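You operate a simulated robot arm through the tools that you are given. There is no shell and no other tool. Be economical: measure what you need, move in short steps, check, and stop when the job is done.

Carry out the task below with a simulated two-armed robot. There is one attempt and no reset: what you move stays moved.

JOB
Drive the yellow insert home in its steel block with the green press.
Fine: black knob back at OFF and the sliding plate out again; the other blocks stay.

The check looks at the end state, three seconds after you hand in, the way a careful person would. Anything else that was tipped, shoved, dropped, spilled or broken makes it a failure.

ROBOT AND FRAMES
Two 7-joint arms with two-finger parallel grippers on one trunk, on a base that drives. Base frame: it is fixed to the floor where the robot stands at the start and does not move with it; the origin is under the middle of the robot, x ahead of it, y to its left, z up. Units: m, degrees, N and s.
The left shoulder is at the start at [0.05, 0.168, 1.182], the right one opposite. With the tool pointing down near the work surface each hand reaches from about 0.1 to 0.66 m from the robot's upright axis, wherever it stands, measured 20 degrees to its own side. Places, roughly: black knob marked off [0.6, -0.5, 0.9]; green button marked left [0.5, 0, 0.9]; green button marked right [0.5, -0.5, 0.9]; green press [0.7, -0.3, 1.1]; round seat of the sliding plate [0.6, -0.3, 0.9]; sliding plate with yellow handle [0.6, -0.3, 0.9]; steel ram of the press [0.8, -0.3, 1]. Payload 1.57 kg a hand.
The TCP of each hand is the grasp point between the finger pads, 0.03 m short of the fingertips. In the tool frame z runs along the fingers and y along their closing line. Largest opening 0.08 m; finger width 0.017, thickness 0.012; the body of the gripper, 0.04 by 0.082 m, starts 0.08 m behind the TCP.
Orientation is that of the tool frame in the base frame, as a unit quaternion [w, x, y, z]. With the fingers straight down and closing along the base's y, the tool's x points along the base's -x, its y along +y and its z along -z.

CONTROLS
- The arms move only by the tool play_rows. It takes "left_rows", "right_rows" or both (then of equal length, played together; a hand with none holds still); each is a list of rows, each a list of 7 numbers: the opening in per cent of the stroke, from 0 (shut) to 100 (fully open), then the shift along the base's x, y, z in m, then the turn, a rotation vector about the base's x, y, z in degrees. In form: [[hand, tx, ty, tz, wx, wy, wz], ...]. A call has 1 to 12 rows; each row is the pose to reach, as a shift and turn from the pose commanded when the call began. Rows are played at 5 a second. More than 0.05 m and 8.6 degrees between two rows, or a gripper value outside its range, and nothing of the call is played. Where a pose cannot be reached the arm comes as near as it can. A force on the tool above 40 N (or 10 N above the force at the start of the call, whichever is more), or a blocked arm, ends the call early, and 0.2 s more pass. The fingers move at their own pace (about 0.045 m/s each) and stop on an object; they squeeze with about 39 N. The grip force told is the motor's: it shows also when the fingers shut on nothing. Time passes only in rows, and 0.2 s behind the last, so rows that repeat a pose let the fingers close. The reply holds the time, the measured pose of the TCP, the force on the tool along the base axes, the opening and the grip force, in the units named above and with some noise, with the torque about the TCP (base axes, N m) and any sound that the robot's microphone picked up.
- Cameras (640 x 400 px; columns grow to the right, rows downward): "scene" is now at [0.1218, -0.0378, 1.3911]; the picture's right is [-0.40, -0.92, 0.00], its down [-0.54, 0.24, -0.81] and it looks along [0.74, -0.33, -0.59] (base axes); focal length 296 px, centre (320, 200). "left" rides on the left gripper at [0.072, 0.007, -0.122] in its tool frame; the picture's right is [-0.09, 1.00, 0.00], its down [-0.84, -0.08, -0.54] and it looks along [-0.54, -0.05, 0.84] (tool axes); focal length 238 px, centre (320, 200). "right" rides on the right gripper at [0.072, -0.007, -0.122] in its tool frame; the picture's right is [0.09, 1.00, 0.00], its down [-0.84, 0.08, -0.54] and it looks along [-0.54, 0.05, 0.84] (tool axes); focal length 238 px, centre (320, 200). There is no depth. A picture from a camera that has moved, and an enlarged one, comes with that camera's place and axes in the base frame and with its lens.
- get_image(camera): a new picture of that camera. The clock stands still meanwhile.
- raise_lower(by): slides the trunk up (or, below 0, down) by that many m; the arms and the scene camera ride with it, the base frame stays. It gives what a move gives, with no picture.
- roll_base(legs): drives the robot by 1 to 6 legs, each [ahead, left, turn to the left] in m, m and degrees, along the robot's own axes; the way and the turn of a leg run together, so that a leg with both is an arc; at most 1.5 m and 180 degrees a leg. The arms and the cameras ride along, it lands a little off, and it stops where it bumps. It gives what a move gives.
- turn_head(pan, tilt): turns the head with the scene camera to pan (to the left, within 80 degrees either way) and tilt (down, from -29 to 69), counted from straight ahead of the robot. It gives what a move gives.
- zoom(camera, box): a new picture of the part [left, top, right, bottom] of that camera's present view, enlarged. The clock stands still meanwhile.
- hand_in(): hands the job in; it is judged then, once.

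Work in short steps. Places have to be worked out from the pictures, the camera data and where the tool is seen: move nearer, look again, correct. Check each grasp and each placing, and mend what went wrong. You have 120 turns and 108 pictures in all, those below and enlarged ones among them. Open the grippers and draw the arms clear of the work before you hand the job in, unless the task says otherwise; then end with one line.

The tools are called after "Request:" as a command line: name --argument value ..., lists and objects as JSON in quotes. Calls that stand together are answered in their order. play_rows: Moves the arms, as the interface text tells. Its arguments: {"type":"object","properties":{"left_rows":{"type":"array"},"right_rows":{"type":"array"}},"required":[]} The other tools are called the same way: raise_lower (by) slides the trunk up or down; roll_base (legs) drives the base; turn_head (pan, tilt) turns the head that bears the scene camera; get_image (camera) takes a picture; zoom (camera, box) takes an enlarged picture of a part of a camera's view; hand_in () hands the job in.

At the start:

```text
time: 0.0
left_tool_pos: [0.473, 0.0319, 1.1253]
left_orientation: [0.0, -0.001, 1.0, 0.0]
left_ft_force: [-0.1, -0.2, -0.2]
left_wrist_torque: [0.0, 0.0, 0.01]
left_width: 0.08
left_grip_force: 0.1
right_tool_pos: [0.2795, -0.3015, 1.1911]
right_orientation: [0.0, 0.0, 1.0, 0.0]
right_ft_force: [-0.1, -0.5, -0.5]
right_wrist_torque: [0.03, 0.0, 0.01]
right_width: 0.0799
right_grip_force: 0.1
trunk travel left (down, up): [-0.35, 0.093]
robot x, y, heading: [-0.0006, 0.001, 0.2]
head pan, tilt: [-23.8, 35.9]
```

scene: 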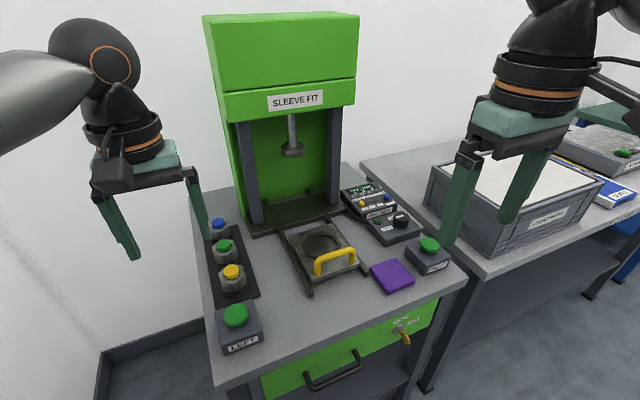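
right: 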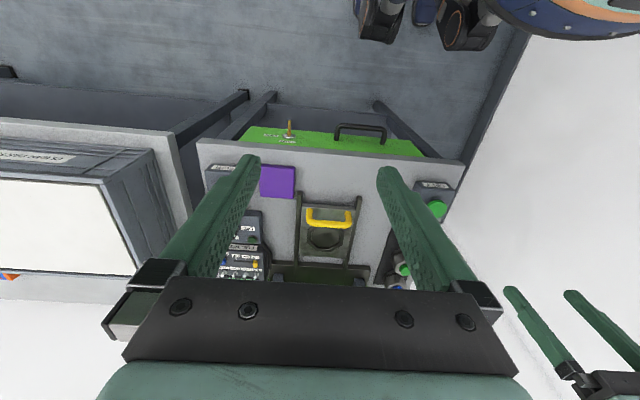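
left: 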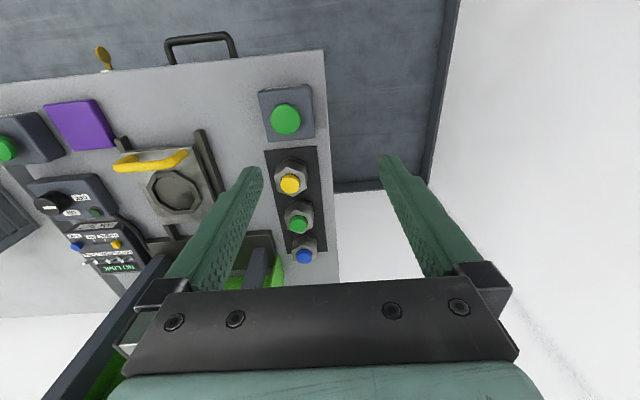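

The three hex steel blocks with coloured inserts stand at the left of the press. I zoom in on the blocks, the control panel and the plate to read details.

Request:
zoom --camera "scene" --box '[190, 200, 290, 360]'

Request:
zoom --camera "scene" --box '[330, 170, 460, 300]'

Request:
zoom --camera "scene" --box '[230, 100, 390, 300]'

```text
2.50 times, centred on (240, 280) of scene
camera zoom: at [0.1218, -0.0378, 1.3911], right [-0.4, -0.92, 0.0], down [-0.54, 0.24, -0.81], along [0.74, -0.33, -0.59], focal length 741 px, centre (520, 0)
```

zoom: 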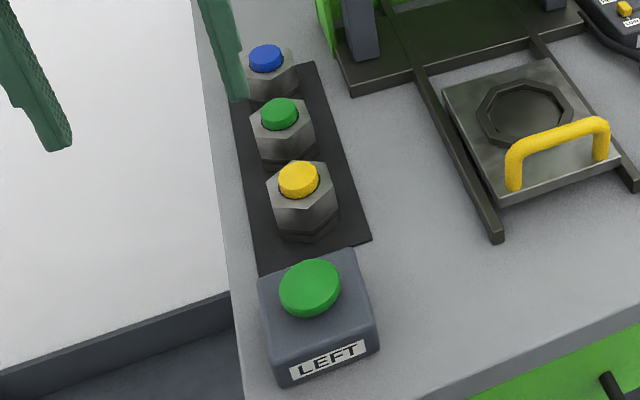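

```text
3.08 times, centred on (395, 235) of scene
camera zoom: at [0.1218, -0.0378, 1.3911], right [-0.4, -0.92, 0.0], down [-0.54, 0.24, -0.81], along [0.74, -0.33, -0.59], focal length 912 px, centre (89, 92)
```

zoom: 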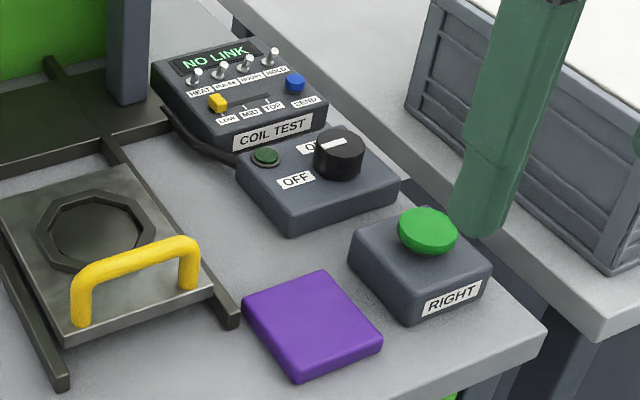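

```text
2.00 times, centred on (310, 200) of scene
camera zoom: at [0.1218, -0.0378, 1.3911], right [-0.4, -0.92, 0.0], down [-0.54, 0.24, -0.81], along [0.74, -0.33, -0.59], focal length 593 px, centre (340, 200)
```

zoom: 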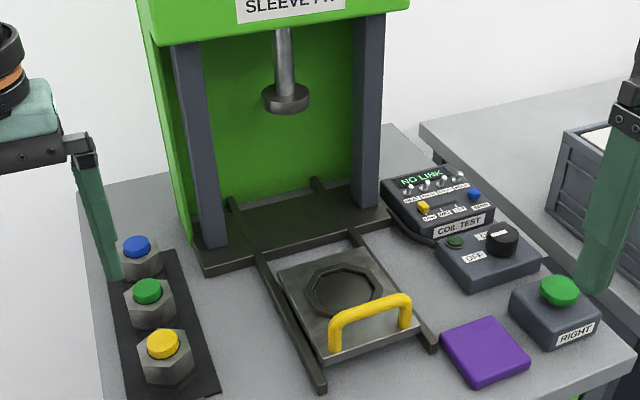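

The seat has a polygonal recess and the knob has OFF/ON marks. I read the key switch on the bench front and the seat's shape in the hand cameras.

Request:
zoom --camera "scene" --box '[360, 300, 440, 350]'

Request:
zoom --camera "left" --box '[20, 80, 340, 280]'

```text
8.00 times, centred on (400, 325) of scene
camera zoom: at [0.1218, -0.0378, 1.3911], right [-0.4, -0.92, 0.0], down [-0.54, 0.24, -0.81], along [0.74, -0.33, -0.59], focal length 2371 px, centre (-320, -800)
```

zoom: 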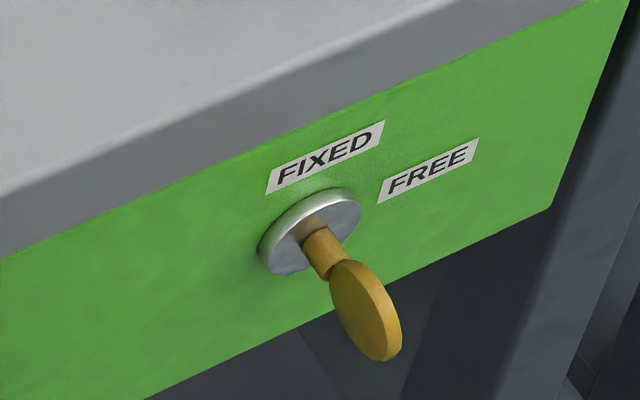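

```text
2.00 times, centred on (180, 180) of left
camera zoom: at [0.4012, 0.0385, 1.2452], right [0.09, 1.0, 0.0], down [0.84, -0.08, 0.54], along [0.54, -0.05, -0.84], focal length 477 px, centre (600, 240)
```

zoom: 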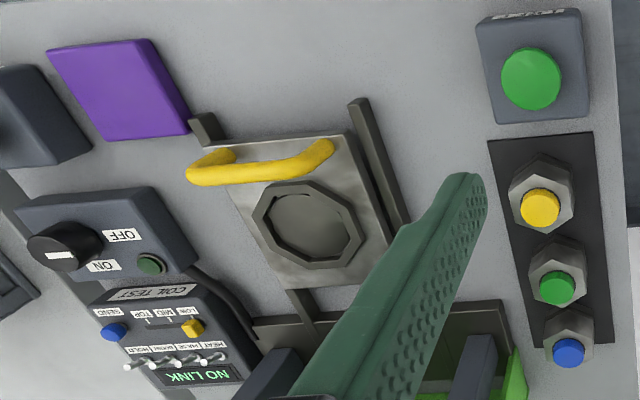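

The FIXED/FREE key is not part of the job; I leave it. I drive the robot about 0.25 m to its right so both hands reach the whole bench, then look.

Request:
roll_base --legs '[[0, -0.22, 0]]'

Request:
turn_head --pan 0 --tilt 45

Request:
get_image --camera "scene"

Request:
get_image --camera "left"

Request:
get_image --camera "right"

```text
time: 2.6
left_tool_pos: [0.4732, -0.1905, 1.1243]
left_orientation: [0.0, -0.001, 1.0, 0.0]
left_ft_force: [0.5, -0.3, -0.2]
left_wrist_torque: [0.01, 0.01, -0.03]
left_width: 0.0799
left_grip_force: 0.0
right_tool_pos: [0.2794, -0.5223, 1.1907]
right_orientation: [0.0, 0.001, 1.0, 0.001]
right_ft_force: [-0.1, -1.4, 1.2]
right_wrist_torque: [-0.01, -0.02, -0.04]
right_width: 0.0798
right_grip_force: 0.1
trunk travel left (down, up): [-0.35, 0.093]
robot x, y, heading: [-0.0001, -0.2229, -0.1]
head pan, tilt: [-23.8, 35.9]
```

```text
time: 3.4
left_tool_pos: [0.4721, -0.1899, 1.1244]
left_orientation: [0.0, 0.0, 1.0, 0.0]
left_ft_force: [0.1, -0.3, -0.2]
left_wrist_torque: [-0.01, 0.02, -0.02]
left_width: 0.0798
left_grip_force: 0.0
right_tool_pos: [0.2807, -0.5224, 1.1919]
right_orientation: [-0.001, 0.001, 1.0, 0.0]
right_ft_force: [-0.5, -0.3, -0.1]
right_wrist_torque: [-0.03, 0.0, 0.07]
right_width: 0.0798
right_grip_force: 0.1
trunk travel left (down, up): [-0.35, 0.093]
robot x, y, heading: [-0.0012, -0.2227, 0.0]
head pan, tilt: [0.0, 45.0]
```

```text
99 pictures are left
camera scene: at [0.1229, -0.2241, 1.3777], right [0.0, -1.0, 0.0], down [-0.71, 0.0, -0.71], along [0.71, 0.0, -0.71], focal length 296 px, centre (320, 200)
```

scene: 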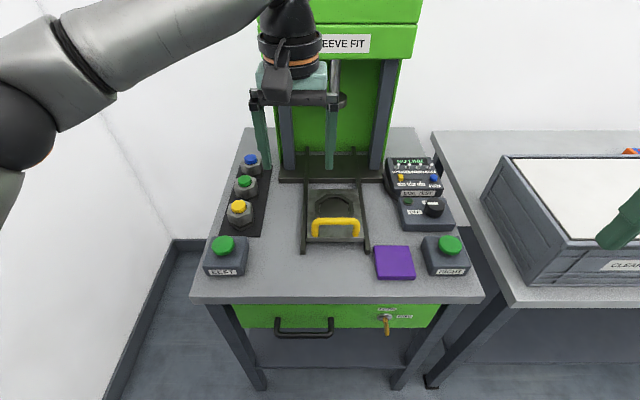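

```text
98 pictures are left
camera left: at [0.4012, -0.1833, 1.2451], right [0.09, 1.0, 0.0], down [0.84, -0.08, 0.54], along [0.54, -0.05, -0.84], focal length 238 px, centre (320, 200)
```

left: 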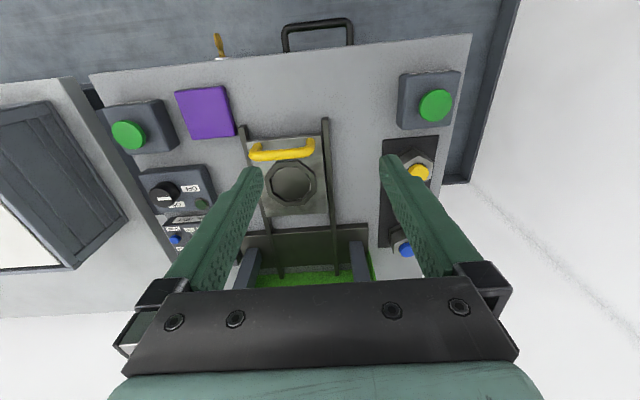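

```text
97 pictures are left
camera right: at [0.2079, -0.529, 1.3131], right [-0.09, 1.0, 0.0], down [0.84, 0.08, 0.54], along [0.54, 0.05, -0.84], focal length 238 px, centre (320, 200)
```

right: 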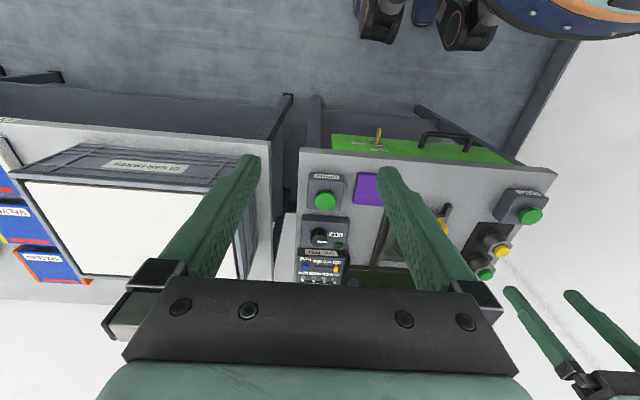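

Yellow insert computed at about [0.593, -0.034, 0.885]. I move the left hand above it for a closer view.

Request:
play_rows --left_rows '[[100, 0.02, 0.04, 0, 0, 0, 0], [100, 0.04, 0.08, -0.01, 0, 0, 0], [100, 0.06, 0.12, -0.02, 0, 0, 0], [100, 0.08, 0.156, -0.04, 0, 0, 0], [100, 0.09, 0.156, -0.07, 0, 0, 0]]'

Request:
get_image --camera "left"

Request:
zoom --camera "scene" --box '[190, 140, 400, 290]'

```text
time: 4.6
left_tool_pos: [0.5617, -0.034, 1.0562]
left_orientation: [0.0, 0.0, 1.0, 0.0]
left_ft_force: [0.4, -0.7, -0.4]
left_wrist_torque: [0.02, 0.01, 0.01]
left_width: 0.0801
left_grip_force: 0.0
right_tool_pos: [0.2809, -0.5229, 1.1916]
right_orientation: [0.0, 0.001, 1.0, 0.001]
right_ft_force: [0.8, 0.2, -0.1]
right_wrist_torque: [-0.03, 0.04, 0.06]
right_width: 0.0802
right_grip_force: 0.1
trunk travel left (down, up): [-0.35, 0.093]
robot x, y, heading: [0.0035, -0.2221, 0.1]
head pan, tilt: [0.0, 45.0]
```

```text
96 pictures are left
camera left: at [0.4897, -0.0272, 1.1776], right [0.09, 1.0, 0.0], down [0.84, -0.08, 0.54], along [0.54, -0.05, -0.84], focal length 238 px, centre (320, 200)
```

left: 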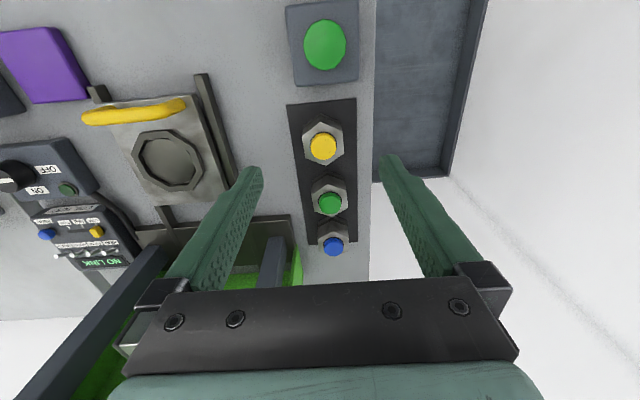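

```text
2.67 times, centred on (295, 215) of scene
camera zoom: at [0.1232, -0.2242, 1.3776], right [0.0, -1.0, 0.0], down [-0.71, 0.0, -0.71], along [0.71, 0.0, -0.71], focal length 790 px, centre (387, 160)
```

zoom: 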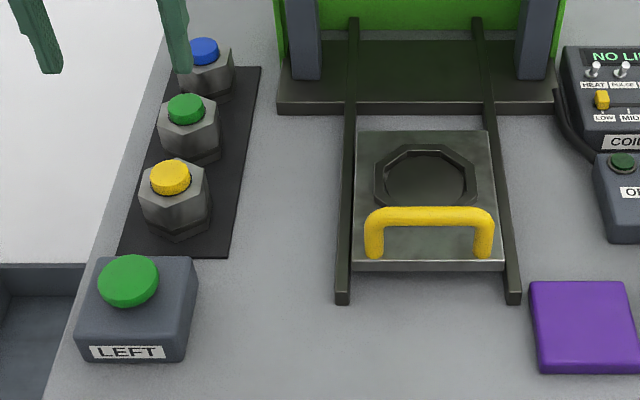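

Now I enlarge the left view to see the hexagon's orientation.

Request:
zoom --camera "left" --box '[280, 90, 376, 150]'

Request:
zoom --camera "left" --box '[270, 100, 382, 180]'

Request:
zoom --camera "left" --box '[80, 80, 240, 220]'

```text
6.67 times, centred on (328, 120) of left
camera zoom: at [0.4897, -0.0272, 1.1776], right [0.09, 1.0, 0.0], down [0.84, -0.08, 0.54], along [0.54, -0.05, -0.84], focal length 1589 px, centre (267, 733)
```

zoom: 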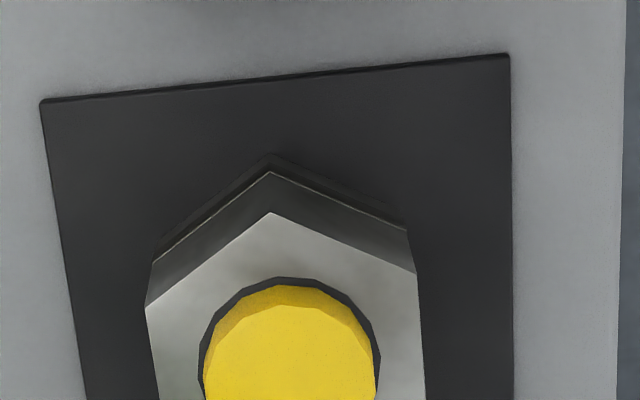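

```text
5.00 times, centred on (326, 140) of left
camera zoom: at [0.4897, -0.0272, 1.1776], right [0.09, 1.0, 0.0], down [0.84, -0.08, 0.54], along [0.54, -0.05, -0.84], focal length 1192 px, centre (290, 500)
```

zoom: 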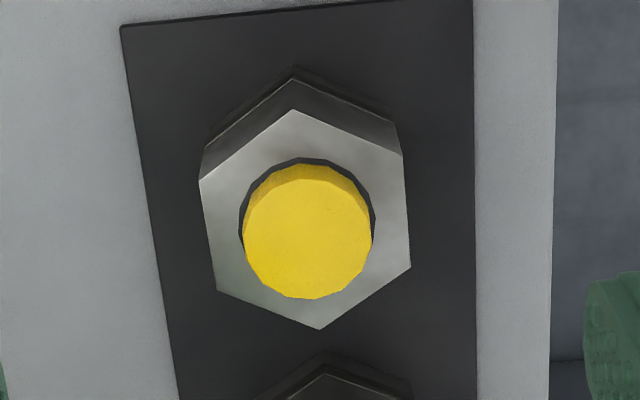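

```text
2.86 times, centred on (160, 150) of left
camera zoom: at [0.4897, -0.0272, 1.1776], right [0.09, 1.0, 0.0], down [0.84, -0.08, 0.54], along [0.54, -0.05, -0.84], focal length 681 px, centre (777, 343)
```

zoom: 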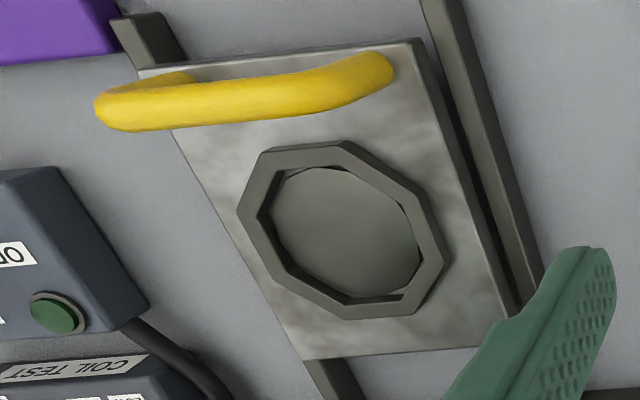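

Block: flats face ±y, about 0.053 m across, centre near [0.598, -0.033], top about 0.875. I line up above it and come down partway, then check.

Request:
play_rows --left_rows '[[100, 0.036, 0.001, 0, 0, 0, 0], [100, 0.036, 0.001, -0.04, 0, 0, 0], [100, 0.036, 0.001, -0.08, 0, 0, 0], [100, 0.036, 0.001, -0.12, 0, 0, 0], [100, 0.036, 0.001, -0.12, 0, 0, 0]]'

Request:
get_image --camera "left"

Request:
zoom --camera "scene" --box '[200, 130, 300, 250]'

```text
time: 5.8
left_tool_pos: [0.597, -0.0319, 0.9359]
left_orientation: [0.0, 0.0, 1.0, 0.0]
left_ft_force: [-0.8, -1.0, -0.3]
left_wrist_torque: [0.0, 0.02, -0.02]
left_width: 0.08
left_grip_force: 0.1
right_tool_pos: [0.2804, -0.5225, 1.1903]
right_orientation: [0.0, 0.001, 1.0, 0.0]
right_ft_force: [-0.4, 0.2, -1.2]
right_wrist_torque: [0.01, -0.01, 0.0]
right_width: 0.0803
right_grip_force: 0.0
trunk travel left (down, up): [-0.35, 0.093]
robot x, y, heading: [0.0017, -0.2183, 0.0]
head pan, tilt: [0.0, 45.0]
```

```text
91 pictures are left
camera left: at [0.5252, -0.0262, 1.0563], right [0.09, 1.0, 0.0], down [0.84, -0.08, 0.54], along [0.54, -0.05, -0.84], focal length 238 px, centre (320, 200)
```

left: 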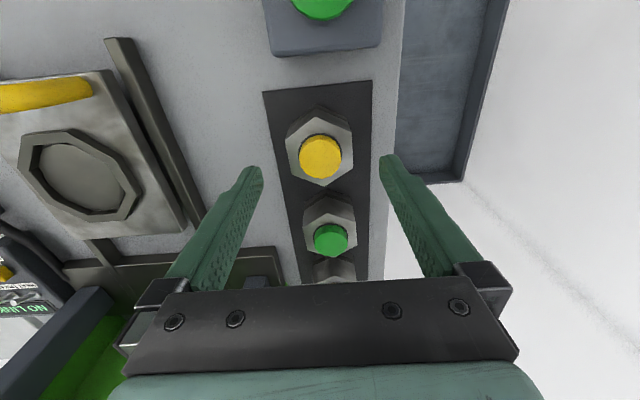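

```text
3.33 times, centred on (250, 190) of scene
camera zoom: at [0.1228, -0.2242, 1.3777], right [0.0, -1.0, 0.0], down [-0.71, 0.0, -0.71], along [0.71, 0.0, -0.71], focal length 988 px, centre (553, 233)
```

zoom: 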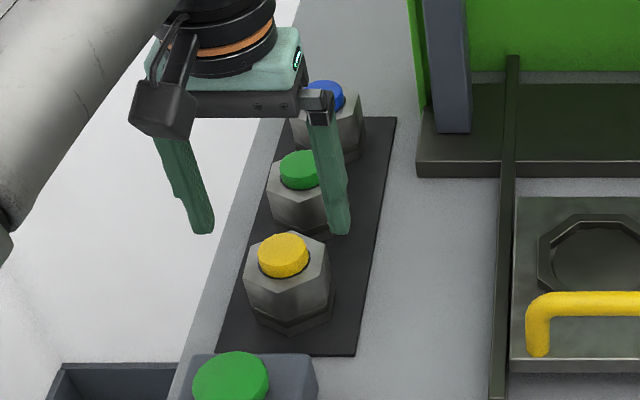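

Alignment looks good (x +3 mm). I descend to TCP z≈0.878 and close.

Request:
play_rows --left_rows '[[100, 0.003, -0.001, -0.03, 0, 0, 0], [100, 0.003, -0.001, -0.057, 0, 0, 0], [100, 0.003, -0.001, -0.057, 0, 0, 0]]'

Request:
get_image --camera "left"

Request:
zoom --camera "scene" --box '[200, 130, 300, 250]'

```text
time: 6.6
left_tool_pos: [0.6013, -0.0335, 0.8793]
left_orientation: [0.0, 0.001, 1.0, 0.0]
left_ft_force: [1.4, 0.2, 0.0]
left_wrist_torque: [-0.01, -0.03, 0.02]
left_width: 0.08
left_grip_force: 0.1
right_tool_pos: [0.2807, -0.5224, 1.1904]
right_orientation: [0.0, 0.001, 1.0, 0.0]
right_ft_force: [0.6, 0.3, 0.4]
right_wrist_torque: [-0.01, 0.02, -0.01]
right_width: 0.0799
right_grip_force: 0.0
trunk travel left (down, up): [-0.35, 0.093]
robot x, y, heading: [0.0007, -0.2205, 0.0]
head pan, tilt: [0.0, 45.0]
```

```text
89 pictures are left
camera left: at [0.5288, -0.027, 0.9999], right [0.09, 1.0, 0.0], down [0.84, -0.08, 0.54], along [0.54, -0.05, -0.84], focal length 238 px, centre (320, 200)
```

left: 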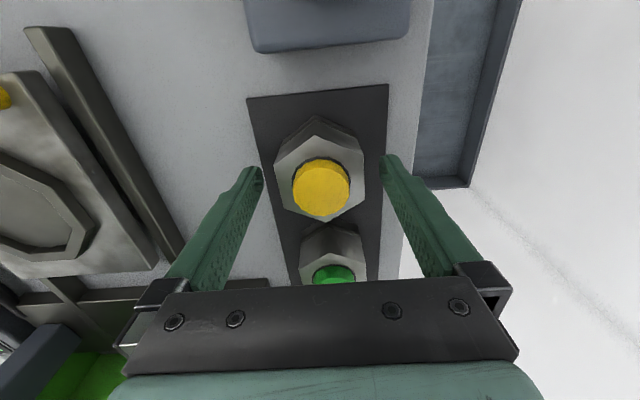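

```text
3.33 times, centred on (250, 190) of scene
camera zoom: at [0.1229, -0.224, 1.3777], right [0.0, -1.0, 0.0], down [-0.71, 0.0, -0.71], along [0.71, 0.0, -0.71], focal length 988 px, centre (553, 233)
```

zoom: 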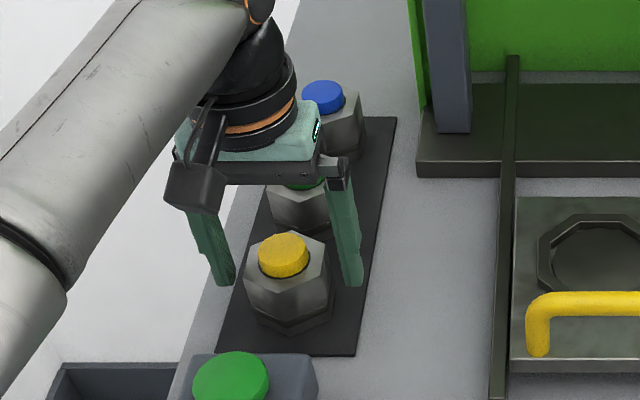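

Fingers straddle the block at about half its height, with both gaps even. I close.

Request:
play_rows --left_rows '[[50, 0, 0, 0, 0, 0, 0], [0, 0, 0, 0, 0, 0, 0], [0, 0, 0, 0, 0, 0, 0], [0, 0, 0, 0, 0, 0, 0], [0, 0, 0, 0, 0, 0, 0]]'

Request:
play_rows --left_rows '[[0, 0, 0, 0.03, 0, 0, 0], [0, 0, 0, 0.06, 0, 0, 0], [0, 0, 0, 0.06, 0, 0, 0]]'

Request:
zoom --camera "scene" --box '[200, 120, 400, 260]'

Request:
get_image --camera "left"

```text
time: 7.8
left_tool_pos: [0.6003, -0.0335, 0.8797]
left_orientation: [-0.001, 0.0, 1.0, -0.001]
left_ft_force: [-0.4, 1.6, -1.0]
left_wrist_torque: [0.11, 0.03, -0.04]
left_width: 0.061
left_grip_force: 39.1
right_tool_pos: [0.2794, -0.5223, 1.1911]
right_orientation: [0.0, 0.0, 1.0, 0.0]
right_ft_force: [-0.2, -0.4, 0.0]
right_wrist_torque: [0.01, -0.01, 0.01]
right_width: 0.0801
right_grip_force: 0.1
trunk travel left (down, up): [-0.35, 0.093]
robot x, y, heading: [0.0023, -0.2219, -0.1]
head pan, tilt: [0.0, 45.0]
```

```text
time: 8.6
left_tool_pos: [0.6019, -0.0333, 0.9383]
left_orientation: [-0.001, 0.0, 1.0, 0.0]
left_ft_force: [0.6, -1.1, -3.8]
left_wrist_torque: [0.01, 0.03, -0.01]
left_width: 0.0612
left_grip_force: 39.3
right_tool_pos: [0.2807, -0.5214, 1.1905]
right_orientation: [0.0, 0.001, 1.0, 0.0]
right_ft_force: [0.4, -0.4, -0.6]
right_wrist_torque: [0.04, 0.02, 0.0]
right_width: 0.08
right_grip_force: 0.0
trunk travel left (down, up): [-0.35, 0.093]
robot x, y, heading: [0.0021, -0.221, -0.1]
head pan, tilt: [0.0, 45.0]
```

```text
2.86 times, centred on (300, 190) of scene
camera zoom: at [0.1234, -0.2238, 1.3776], right [0.0, -1.0, 0.0], down [-0.71, 0.0, -0.71], along [0.71, 0.0, -0.71], focal length 847 px, centre (377, 229)
```

zoom: 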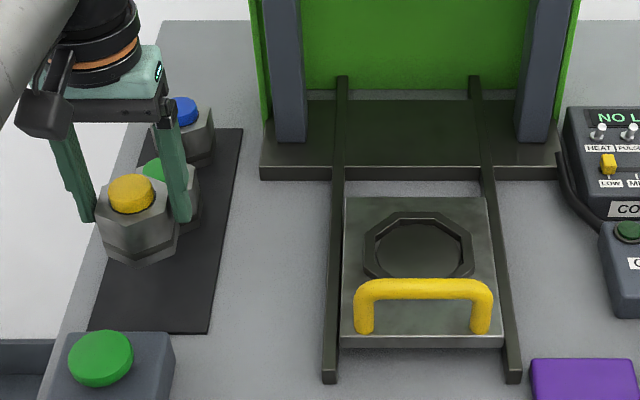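

```text
86 pictures are left
camera left: at [0.5302, -0.0262, 1.0584], right [0.09, 1.0, 0.0], down [0.84, -0.08, 0.54], along [0.54, -0.05, -0.84], focal length 238 px, centre (320, 200)
```

left: 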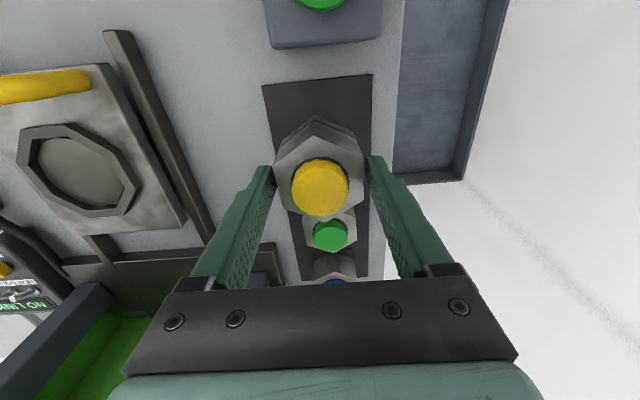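

The block is gripped and lifted (load ~3.8 N). I raise it and bring it toward the seat, holding back in x so the left camera sees the seat ahead.

Request:
play_rows --left_rows '[[0, 0, 0, 0.04, 0, 0, 0], [0, -0.01, -0.045, 0.06, 0, 0, 0], [0, -0.025, -0.09, 0.06, 0, 0, 0], [0, -0.04, -0.135, 0.06, 0, 0, 0], [0, -0.055, -0.18, 0.06, 0, 0, 0], [0, -0.07, -0.222, 0.06, 0, 0, 0], [0, -0.07, -0.222, 0.06, 0, 0, 0]]'

Request:
get_image --camera "left"

Request:
get_image --camera "scene"

```text
refused: row 2 steps farther than a row can; nothing moved
```

```text
85 pictures are left
camera left: at [0.5302, -0.0262, 1.0584], right [0.09, 1.0, 0.0], down [0.84, -0.08, 0.54], along [0.54, -0.05, -0.84], focal length 238 px, centre (320, 200)
```

left: 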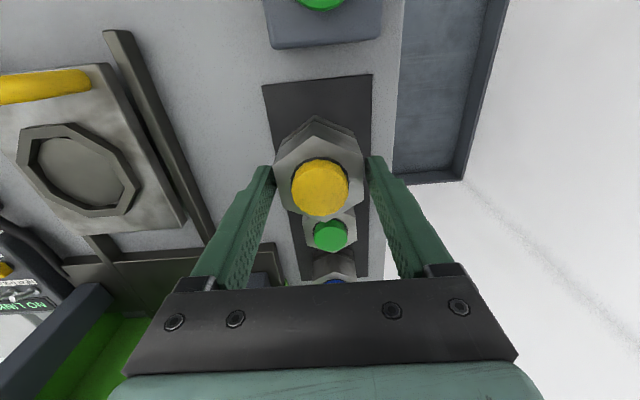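

```text
84 pictures are left
camera scene: at [0.1234, -0.2238, 1.3776], right [0.0, -1.0, 0.0], down [-0.71, 0.0, -0.71], along [0.71, 0.0, -0.71], focal length 296 px, centre (320, 200)
```

scene: 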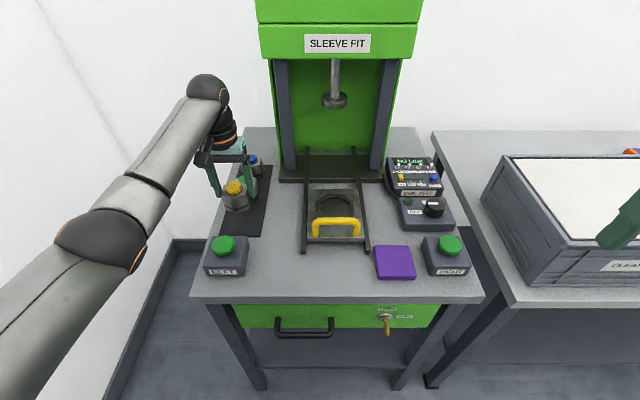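

The step was too long; I repeat with smaller rows.

Request:
play_rows --left_rows '[[0, 0, 0, 0.04, 0, 0, 0], [0, -0.005, -0.01, 0.06, 0, 0, 0], [0, -0.018, -0.05, 0.06, 0, 0, 0], [0, -0.031, -0.09, 0.06, 0, 0, 0], [0, -0.044, -0.13, 0.06, 0, 0, 0], [0, -0.057, -0.17, 0.06, 0, 0, 0], [0, -0.07, -0.21, 0.06, 0, 0, 0], [0, -0.07, -0.222, 0.06, 0, 0, 0], [0, -0.07, -0.222, 0.06, 0, 0, 0]]'

Request:
get_image --camera "left"

```text
time: 10.6
left_tool_pos: [0.5321, -0.2555, 0.9985]
left_orientation: [0.0, 0.0, 1.0, -0.001]
left_ft_force: [0.2, 0.0, -4.2]
left_wrist_torque: [0.02, 0.0, 0.01]
left_width: 0.0611
left_grip_force: 38.5
right_tool_pos: [0.2809, -0.5219, 1.1908]
right_orientation: [0.0, 0.002, 1.0, -0.001]
right_ft_force: [0.3, 0.5, 0.4]
right_wrist_torque: [0.03, 0.01, 0.0]
right_width: 0.0801
right_grip_force: 0.1
trunk travel left (down, up): [-0.35, 0.093]
robot x, y, heading: [-0.0016, -0.2202, -0.3]
head pan, tilt: [0.0, 45.0]
```

```text
83 pictures are left
camera left: at [0.4606, -0.2495, 1.1194], right [0.09, 1.0, 0.0], down [0.84, -0.08, 0.54], along [0.54, -0.05, -0.84], focal length 238 px, centre (320, 200)
```

left: 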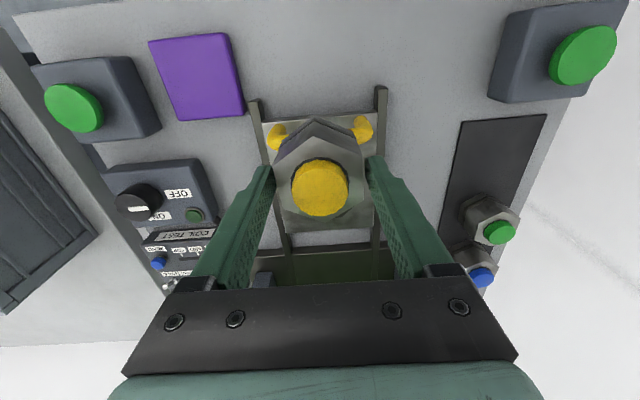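

Plate handle ends give y centre ≈ -0.257; combining earlier views, the seat is about [0.609, -0.2565], floor z≈0.86. I move above it and lower to leave a gap, then check.

Request:
play_rows --left_rows '[[0, 0.04, -0.001, 0, 0, 0, 0], [0, 0.077, -0.001, 0, 0, 0, 0], [0, 0.077, -0.001, -0.03, 0, 0, 0], [0, 0.077, -0.001, -0.055, 0, 0, 0], [0, 0.077, -0.001, -0.055, 0, 0, 0]]'

Request:
zoom --camera "scene" --box '[270, 140, 400, 260]'

Request:
get_image --camera "left"

```text
time: 11.8
left_tool_pos: [0.5711, -0.2456, 0.9505]
left_orientation: [0.0, 0.0, 1.0, 0.0]
left_ft_force: [-0.1, -0.1, -3.1]
left_wrist_torque: [0.04, 0.01, -0.01]
left_width: 0.0609
left_grip_force: 39.1
left hand out of reach, approached as far as the arm can: row 1, 2, 3, 4, 5
right_tool_pos: [0.2798, -0.5224, 1.1914]
right_orientation: [0.001, 0.001, 1.0, 0.0]
right_ft_force: [0.9, -0.2, -0.6]
right_wrist_torque: [0.0, 0.03, 0.02]
right_width: 0.0802
right_grip_force: 0.1
trunk travel left (down, up): [-0.35, 0.093]
robot x, y, heading: [0.0003, -0.2218, -0.1]
head pan, tilt: [0.0, 45.0]
```

```text
3.33 times, centred on (335, 200) of scene
camera zoom: at [0.1232, -0.2239, 1.3776], right [0.0, -1.0, 0.0], down [-0.71, 0.0, -0.71], along [0.71, 0.0, -0.71], focal length 988 px, centre (270, 200)
```

zoom: 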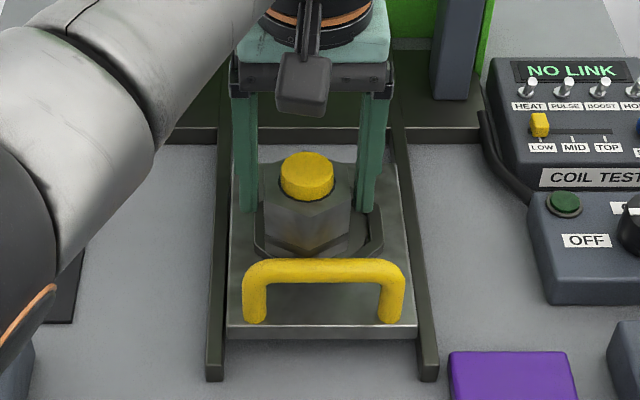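

```text
81 pictures are left
camera left: at [0.4988, -0.2389, 1.0722], right [0.09, 1.0, 0.0], down [0.84, -0.08, 0.54], along [0.54, -0.05, -0.84], focal length 238 px, centre (320, 200)
```

left: 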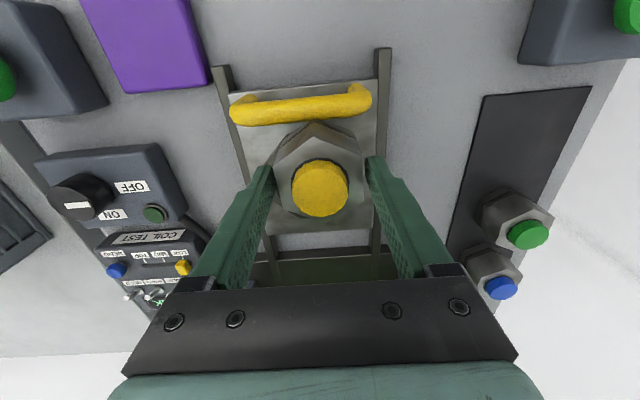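

The left arm is at its reach limit. I lift the block clear, then drive a bit ahead and to the right.

Request:
play_rows --left_rows '[[0, -0.02, 0, 0.03, 0, 0, 0], [0, -0.04, 0, 0.06, 0, 0, 0], [0, -0.04, 0, 0.06, 0, 0, 0]]'

Request:
turn_head --pan 0 --tilt 69

Request:
get_image --camera "scene"

```text
time: 12.6
left_tool_pos: [0.531, -0.2442, 1.0096]
left_orientation: [-0.001, 0.0, 1.0, 0.001]
left_ft_force: [0.2, -1.1, -4.4]
left_wrist_torque: [-0.04, 0.0, 0.01]
left_width: 0.061
left_grip_force: 39.3
right_tool_pos: [0.2796, -0.5227, 1.1912]
right_orientation: [0.001, 0.001, 1.0, 0.001]
right_ft_force: [0.0, -0.3, 0.7]
right_wrist_torque: [0.0, 0.04, -0.01]
right_width: 0.0803
right_grip_force: 0.0
trunk travel left (down, up): [-0.35, 0.093]
robot x, y, heading: [0.0018, -0.2206, -0.0]
head pan, tilt: [0.0, 45.0]
```

```text
time: 13.5
left_tool_pos: [0.5326, -0.2441, 1.0107]
left_orientation: [0.0, 0.0, 1.0, -0.001]
left_ft_force: [-0.2, 0.2, -3.8]
left_wrist_torque: [0.03, 0.0, -0.01]
left_width: 0.061
left_grip_force: 38.4
right_tool_pos: [0.2798, -0.5221, 1.1916]
right_orientation: [0.0, 0.0, 1.0, 0.0]
right_ft_force: [-0.4, 0.1, 0.0]
right_wrist_torque: [0.0, 0.0, 0.02]
right_width: 0.0799
right_grip_force: 0.1
trunk travel left (down, up): [-0.35, 0.093]
robot x, y, heading: [-0.0035, -0.2233, 0.4]
head pan, tilt: [0.0, 68.8]
```

```text
80 pictures are left
camera scene: at [0.0979, -0.224, 1.3488], right [0.0, -1.0, 0.0], down [-0.93, 0.0, -0.36], along [0.36, 0.0, -0.93], focal length 296 px, centre (320, 200)
```

scene: 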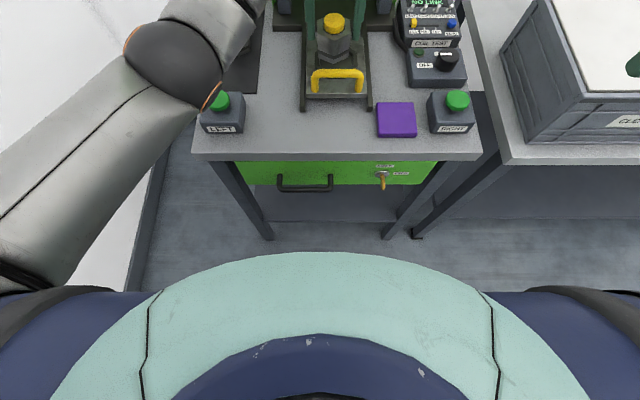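

There is a good gap to the bench. I drive 0.07 ahead and 0.07 right.

Request:
roll_base --legs '[[0.07, -0.07, 0]]'

Request:
turn_head --pan 0 --tilt 50

Request:
get_image --camera "scene"

```text
time: 14.8
left_tool_pos: [0.6005, -0.3149, 1.0122]
left_orientation: [-0.001, 0.002, 1.0, 0.0]
left_ft_force: [0.2, 0.4, -4.2]
left_wrist_torque: [0.03, -0.01, 0.0]
left_width: 0.0611
left_grip_force: 38.8
right_tool_pos: [0.3495, -0.5924, 1.1907]
right_orientation: [0.0, 0.001, 1.0, 0.0]
right_ft_force: [-0.5, 0.1, -0.6]
right_wrist_torque: [-0.02, 0.03, -0.05]
right_width: 0.0802
right_grip_force: 0.1
trunk travel left (down, up): [-0.35, 0.093]
robot x, y, heading: [0.0661, -0.2916, -0.0]
head pan, tilt: [0.0, 68.8]
```

```text
time: 15.6
left_tool_pos: [0.5998, -0.3142, 1.0104]
left_orientation: [0.0, 0.001, 1.0, 0.0]
left_ft_force: [-0.2, 0.0, -4.1]
left_wrist_torque: [-0.03, -0.02, 0.01]
left_width: 0.0612
left_grip_force: 39.0
right_tool_pos: [0.3496, -0.5913, 1.1899]
right_orientation: [0.0, 0.001, 1.0, 0.0]
right_ft_force: [0.0, 0.5, -0.2]
right_wrist_torque: [0.03, -0.01, 0.03]
right_width: 0.0802
right_grip_force: 0.1
trunk travel left (down, up): [-0.35, 0.093]
robot x, y, heading: [0.0691, -0.2903, -0.1]
head pan, tilt: [0.0, 50.0]
```

```text
79 pictures are left
camera scene: at [0.1878, -0.2932, 1.3706], right [0.0, -1.0, 0.0], down [-0.77, 0.0, -0.64], along [0.64, 0.0, -0.77], focal length 296 px, centre (320, 200)
```

scene: 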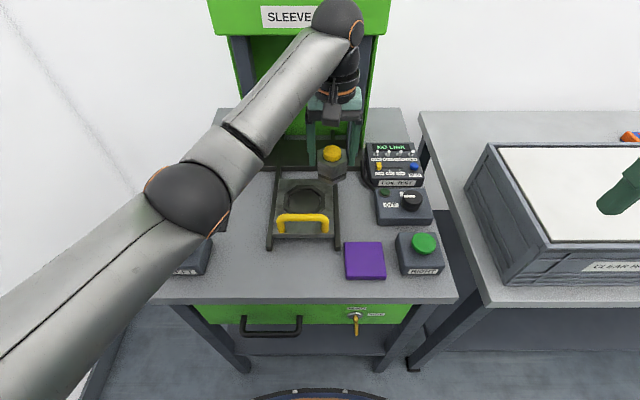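

Seat y confirmed ≈ -0.2565. Now I move over the seat and descend to a gap.

Request:
play_rows --left_rows '[[0, 0.005, 0.03, 0, 0, 0, 0], [0, 0.009, 0.058, 0, 0, 0, 0], [0, 0.009, 0.058, -0.035, 0, 0, 0], [0, 0.009, 0.058, -0.065, 0, 0, 0], [0, 0.009, 0.058, -0.065, 0, 0, 0]]'

Request:
zoom --camera "scene" --box '[250, 140, 360, 260]'

Request:
get_image --camera "left"

Request:
get_image --camera "right"

```text
time: 16.8
left_tool_pos: [0.6086, -0.2543, 0.9447]
left_orientation: [0.0, 0.001, 1.0, 0.0]
left_ft_force: [-0.4, 0.8, -4.2]
left_wrist_torque: [0.02, 0.0, 0.02]
left_width: 0.0611
left_grip_force: 38.9
right_tool_pos: [0.3493, -0.5918, 1.1915]
right_orientation: [-0.001, 0.0, 1.0, 0.0]
right_ft_force: [-0.5, 0.7, 0.5]
right_wrist_torque: [0.01, 0.01, 0.02]
right_width: 0.0799
right_grip_force: 0.0
trunk travel left (down, up): [-0.35, 0.093]
robot x, y, heading: [0.0695, -0.2914, 0.0]
head pan, tilt: [0.0, 50.0]
```

```text
3.33 times, centred on (305, 200) of scene
camera zoom: at [0.1877, -0.2932, 1.3707], right [0.0, -1.0, 0.0], down [-0.77, 0.0, -0.64], along [0.64, 0.0, -0.77], focal length 988 px, centre (370, 200)
```

zoom: 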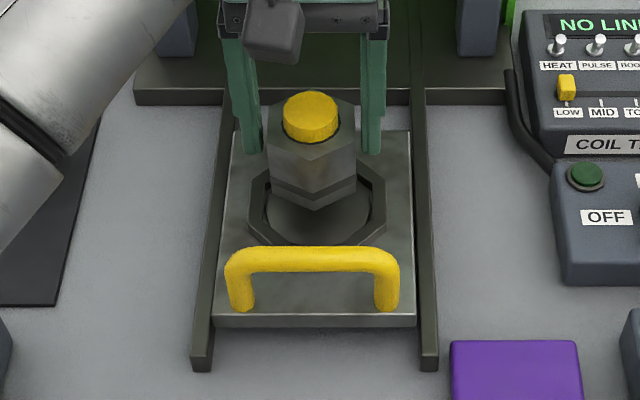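

```text
77 pictures are left
camera left: at [0.5385, -0.249, 1.0656], right [0.09, 1.0, 0.0], down [0.84, -0.08, 0.54], along [0.54, -0.05, -0.84], focal length 238 px, centre (320, 200)
```

left: 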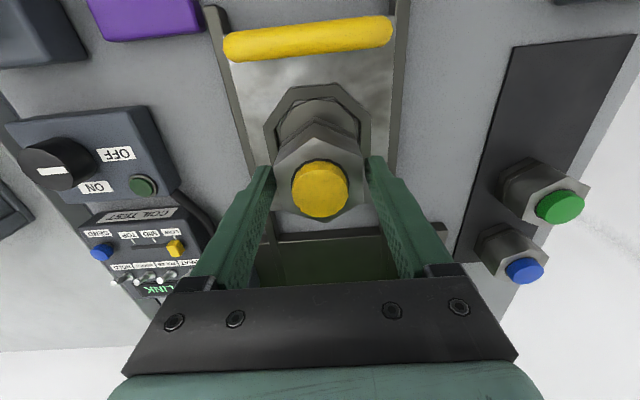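

```text
76 pictures are left
camera right: at [0.2768, -0.5983, 1.3131], right [-0.09, 1.0, 0.0], down [0.84, 0.08, 0.54], along [0.54, 0.05, -0.84], focal length 238 px, centre (320, 200)
```

right: 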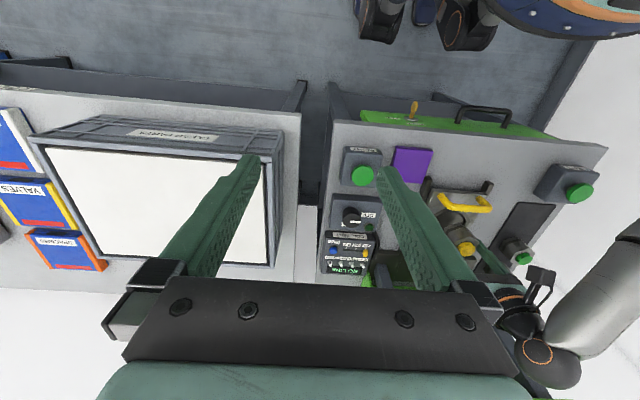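

y is aligned. I enlarge to check x alignment of block and seat.

Request:
zoom --camera "scene" --box '[280, 160, 336, 220]'

Request:
zoom --camera "left" --box '[240, 60, 400, 220]'

```text
6.67 times, centred on (308, 190) of scene
camera zoom: at [0.1877, -0.2932, 1.3707], right [0.0, -1.0, 0.0], down [-0.77, 0.0, -0.64], along [0.64, 0.0, -0.77], focal length 1976 px, centre (400, 267)
```

zoom: 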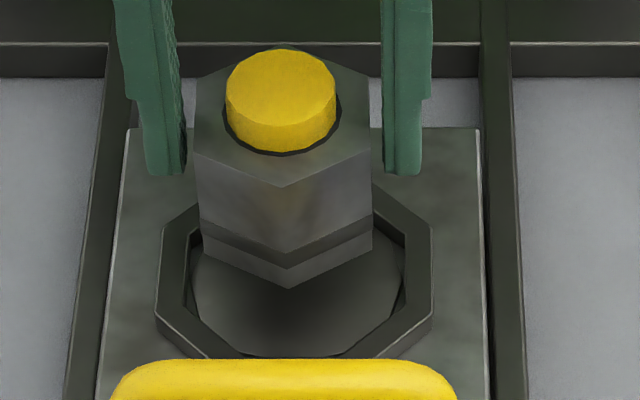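

```text
2.50 times, centred on (320, 140) of left
camera zoom: at [0.5385, -0.249, 1.0656], right [0.09, 1.0, 0.0], down [0.84, -0.08, 0.54], along [0.54, -0.05, -0.84], focal length 596 px, centre (320, 350)
```

zoom: 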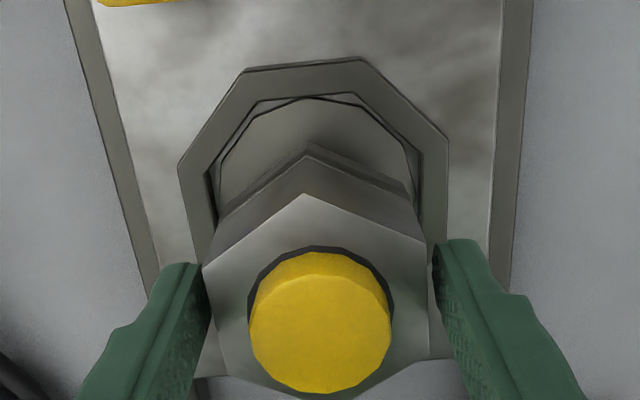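

Block is within ~2–3 mm of the seat centre, with ~5 mm clearance. I lower in small steps toward contact.

Request:
play_rows --left_rows '[[0, -0.002, -0.001, -0.01, 0, 0, 0], [0, -0.002, -0.001, -0.02, 0, 0, 0], [0, -0.002, -0.001, -0.027, 0, 0, 0], [0, -0.002, -0.001, -0.027, 0, 0, 0]]'

Request:
zoom --camera "scene" --box '[280, 160, 336, 220]'

Request:
zoom --camera "left" --box '[240, 60, 400, 220]'

```text
time: 17.8
left_tool_pos: [0.6075, -0.2578, 0.9182]
left_orientation: [-0.001, 0.001, 1.0, 0.0]
left_ft_force: [0.8, -0.2, -4.0]
left_wrist_torque: [0.04, -0.02, 0.0]
left_width: 0.0609
left_grip_force: 39.0
right_tool_pos: [0.3487, -0.5913, 1.1904]
right_orientation: [0.0, 0.002, 1.0, 0.0]
right_ft_force: [0.1, 0.3, 0.8]
right_wrist_torque: [0.02, 0.01, 0.0]
right_width: 0.0802
right_grip_force: 0.1
trunk travel left (down, up): [-0.35, 0.093]
robot x, y, heading: [0.0689, -0.2885, -0.1]
head pan, tilt: [0.0, 50.0]
```

```text
6.67 times, centred on (308, 190) of scene
camera zoom: at [0.1878, -0.2932, 1.3707], right [0.0, -1.0, 0.0], down [-0.77, 0.0, -0.64], along [0.64, 0.0, -0.77], focal length 1976 px, centre (400, 267)
```

zoom: 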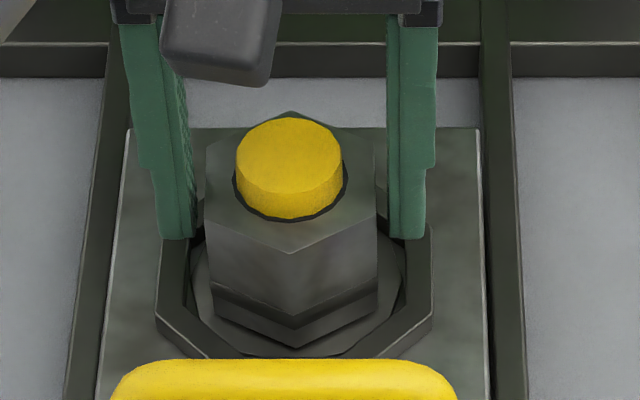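

```text
2.50 times, centred on (320, 140) of left
camera zoom: at [0.5358, -0.2504, 1.0387], right [0.09, 1.0, 0.0], down [0.84, -0.08, 0.54], along [0.54, -0.05, -0.84], focal length 596 px, centre (320, 350)
```

zoom: 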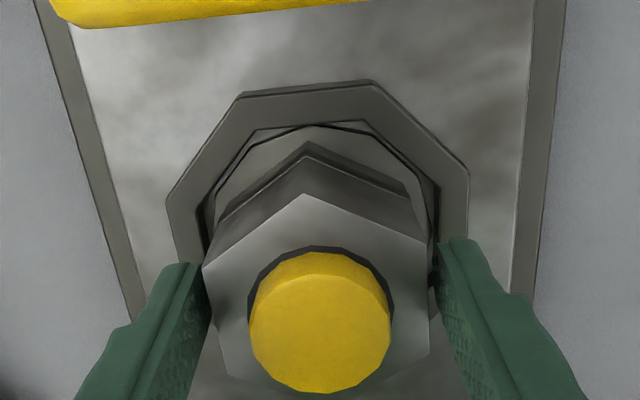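

Still free in air, bottom about 1 cm above the floor; seat centre looks ~2 mm further in x. I lower further in 3 mm steps.

Request:
play_rows --left_rows '[[0, 0.002, 0.001, -0.003, 0, 0, 0], [0, 0.002, 0.001, -0.006, 0, 0, 0], [0, 0.002, 0.001, -0.009, 0, 0, 0], [0, 0.002, 0.001, -0.009, 0, 0, 0]]'

Request:
zoom --camera "scene" --box '[280, 160, 336, 220]'

```text
time: 18.8
left_tool_pos: [0.6101, -0.2554, 0.9135]
left_orientation: [0.005, 0.001, 1.0, -0.001]
left_ft_force: [1.9, 6.0, 28.1]
left_wrist_torque: [0.59, -0.11, -0.09]
left_width: 0.0615
left_grip_force: 39.7
right_tool_pos: [0.3458, -0.5909, 1.1932]
right_orientation: [0.001, 0.001, 1.0, 0.0]
right_ft_force: [0.3, 0.8, -0.1]
right_wrist_torque: [0.01, -0.05, -0.03]
right_width: 0.0803
right_grip_force: 0.0
trunk travel left (down, up): [-0.35, 0.093]
robot x, y, heading: [0.069, -0.2909, -0.3]
head pan, tilt: [0.0, 50.0]
```

```text
6.67 times, centred on (308, 190) of scene
camera zoom: at [0.1848, -0.2928, 1.3714], right [0.0, -1.0, 0.0], down [-0.76, 0.0, -0.64], along [0.64, 0.0, -0.76], focal length 1976 px, centre (400, 267)
```

zoom: 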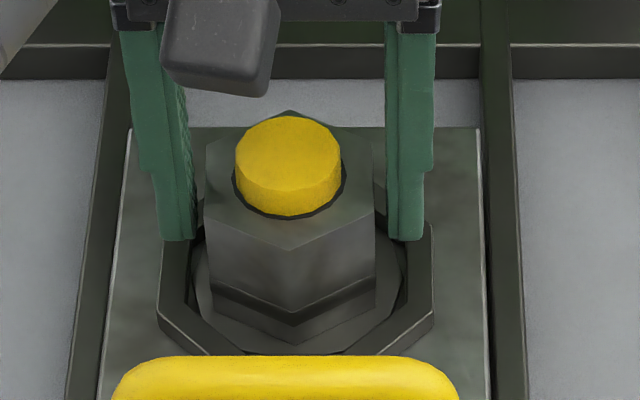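

Contact at TCP z≈0.9135; the block looks inside the ring. I relieve the force, re-levelling, and look before releasing.

Request:
play_rows --left_rows '[[0, 0, 0, 0.004, 0, 0, 0], [0, 0, 0, 0.004, 0, 0, 0]]'

Request:
zoom --camera "left" --box '[240, 60, 400, 220]'

```text
time: 19.4
left_tool_pos: [0.6096, -0.2551, 0.9148]
left_orientation: [0.0, 0.0, 1.0, 0.001]
left_ft_force: [5.5, 0.8, 10.7]
left_wrist_torque: [0.12, -0.73, 0.08]
left_width: 0.0612
left_grip_force: 38.9
right_tool_pos: [0.348, -0.5915, 1.1905]
right_orientation: [0.0, 0.001, 1.0, -0.001]
right_ft_force: [-0.4, 0.2, -0.2]
right_wrist_torque: [-0.01, 0.02, 0.0]
right_width: 0.08
right_grip_force: 0.0
trunk travel left (down, up): [-0.35, 0.093]
robot x, y, heading: [0.0667, -0.2885, -0.1]
head pan, tilt: [0.0, 50.0]
```

```text
2.50 times, centred on (320, 140) of left
camera zoom: at [0.5379, -0.2496, 1.0343], right [0.09, 1.0, 0.0], down [0.84, -0.08, 0.54], along [0.54, -0.05, -0.84], focal length 596 px, centre (320, 350)
```

zoom: 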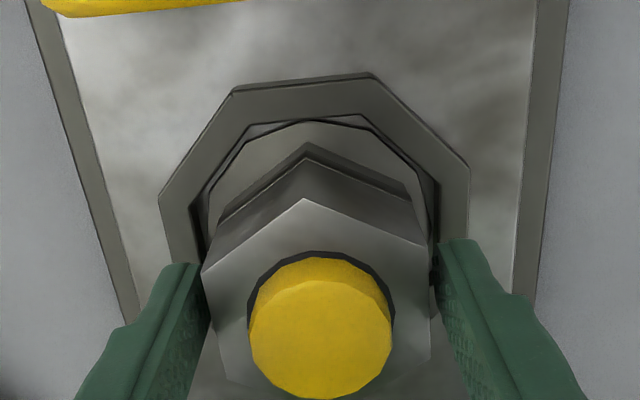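

The block appears seated and centred. I relieve the remaining force and open the fingers gently.

Request:
play_rows --left_rows '[[0, -0.001, 0, 0.003, 0, 0, 0], [0, -0.001, 0, 0.003, 0, 0, 0]]'

Request:
zoom --camera "scene" --box '[280, 160, 336, 220]'

```text
time: 20.0
left_tool_pos: [0.607, -0.2552, 0.9147]
left_orientation: [-0.002, 0.0, 1.0, 0.001]
left_ft_force: [0.3, 0.3, -3.9]
left_wrist_torque: [-0.03, -0.03, -0.01]
left_width: 0.0611
left_grip_force: 39.0
right_tool_pos: [0.3483, -0.591, 1.1915]
right_orientation: [0.0, 0.0, 1.0, 0.0]
right_ft_force: [-0.5, 0.6, 0.4]
right_wrist_torque: [-0.03, 0.02, 0.03]
right_width: 0.0801
right_grip_force: 0.1
trunk travel left (down, up): [-0.35, 0.093]
robot x, y, heading: [0.0687, -0.2882, -0.0]
head pan, tilt: [0.0, 50.0]
```

```text
6.67 times, centred on (308, 190) of scene
camera zoom: at [0.1877, -0.2931, 1.3705], right [0.0, -1.0, 0.0], down [-0.77, 0.0, -0.64], along [0.64, 0.0, -0.77], focal length 1976 px, centre (400, 267)
```

zoom: 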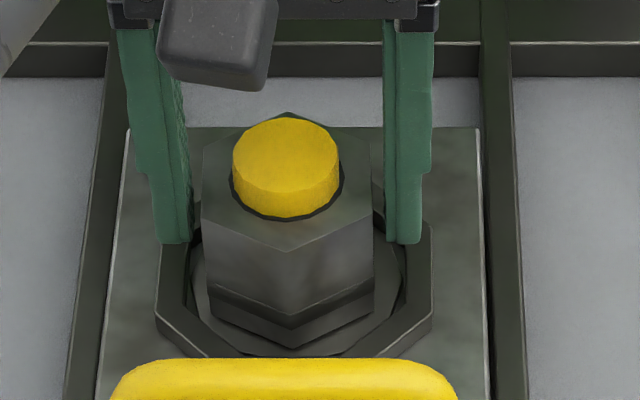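

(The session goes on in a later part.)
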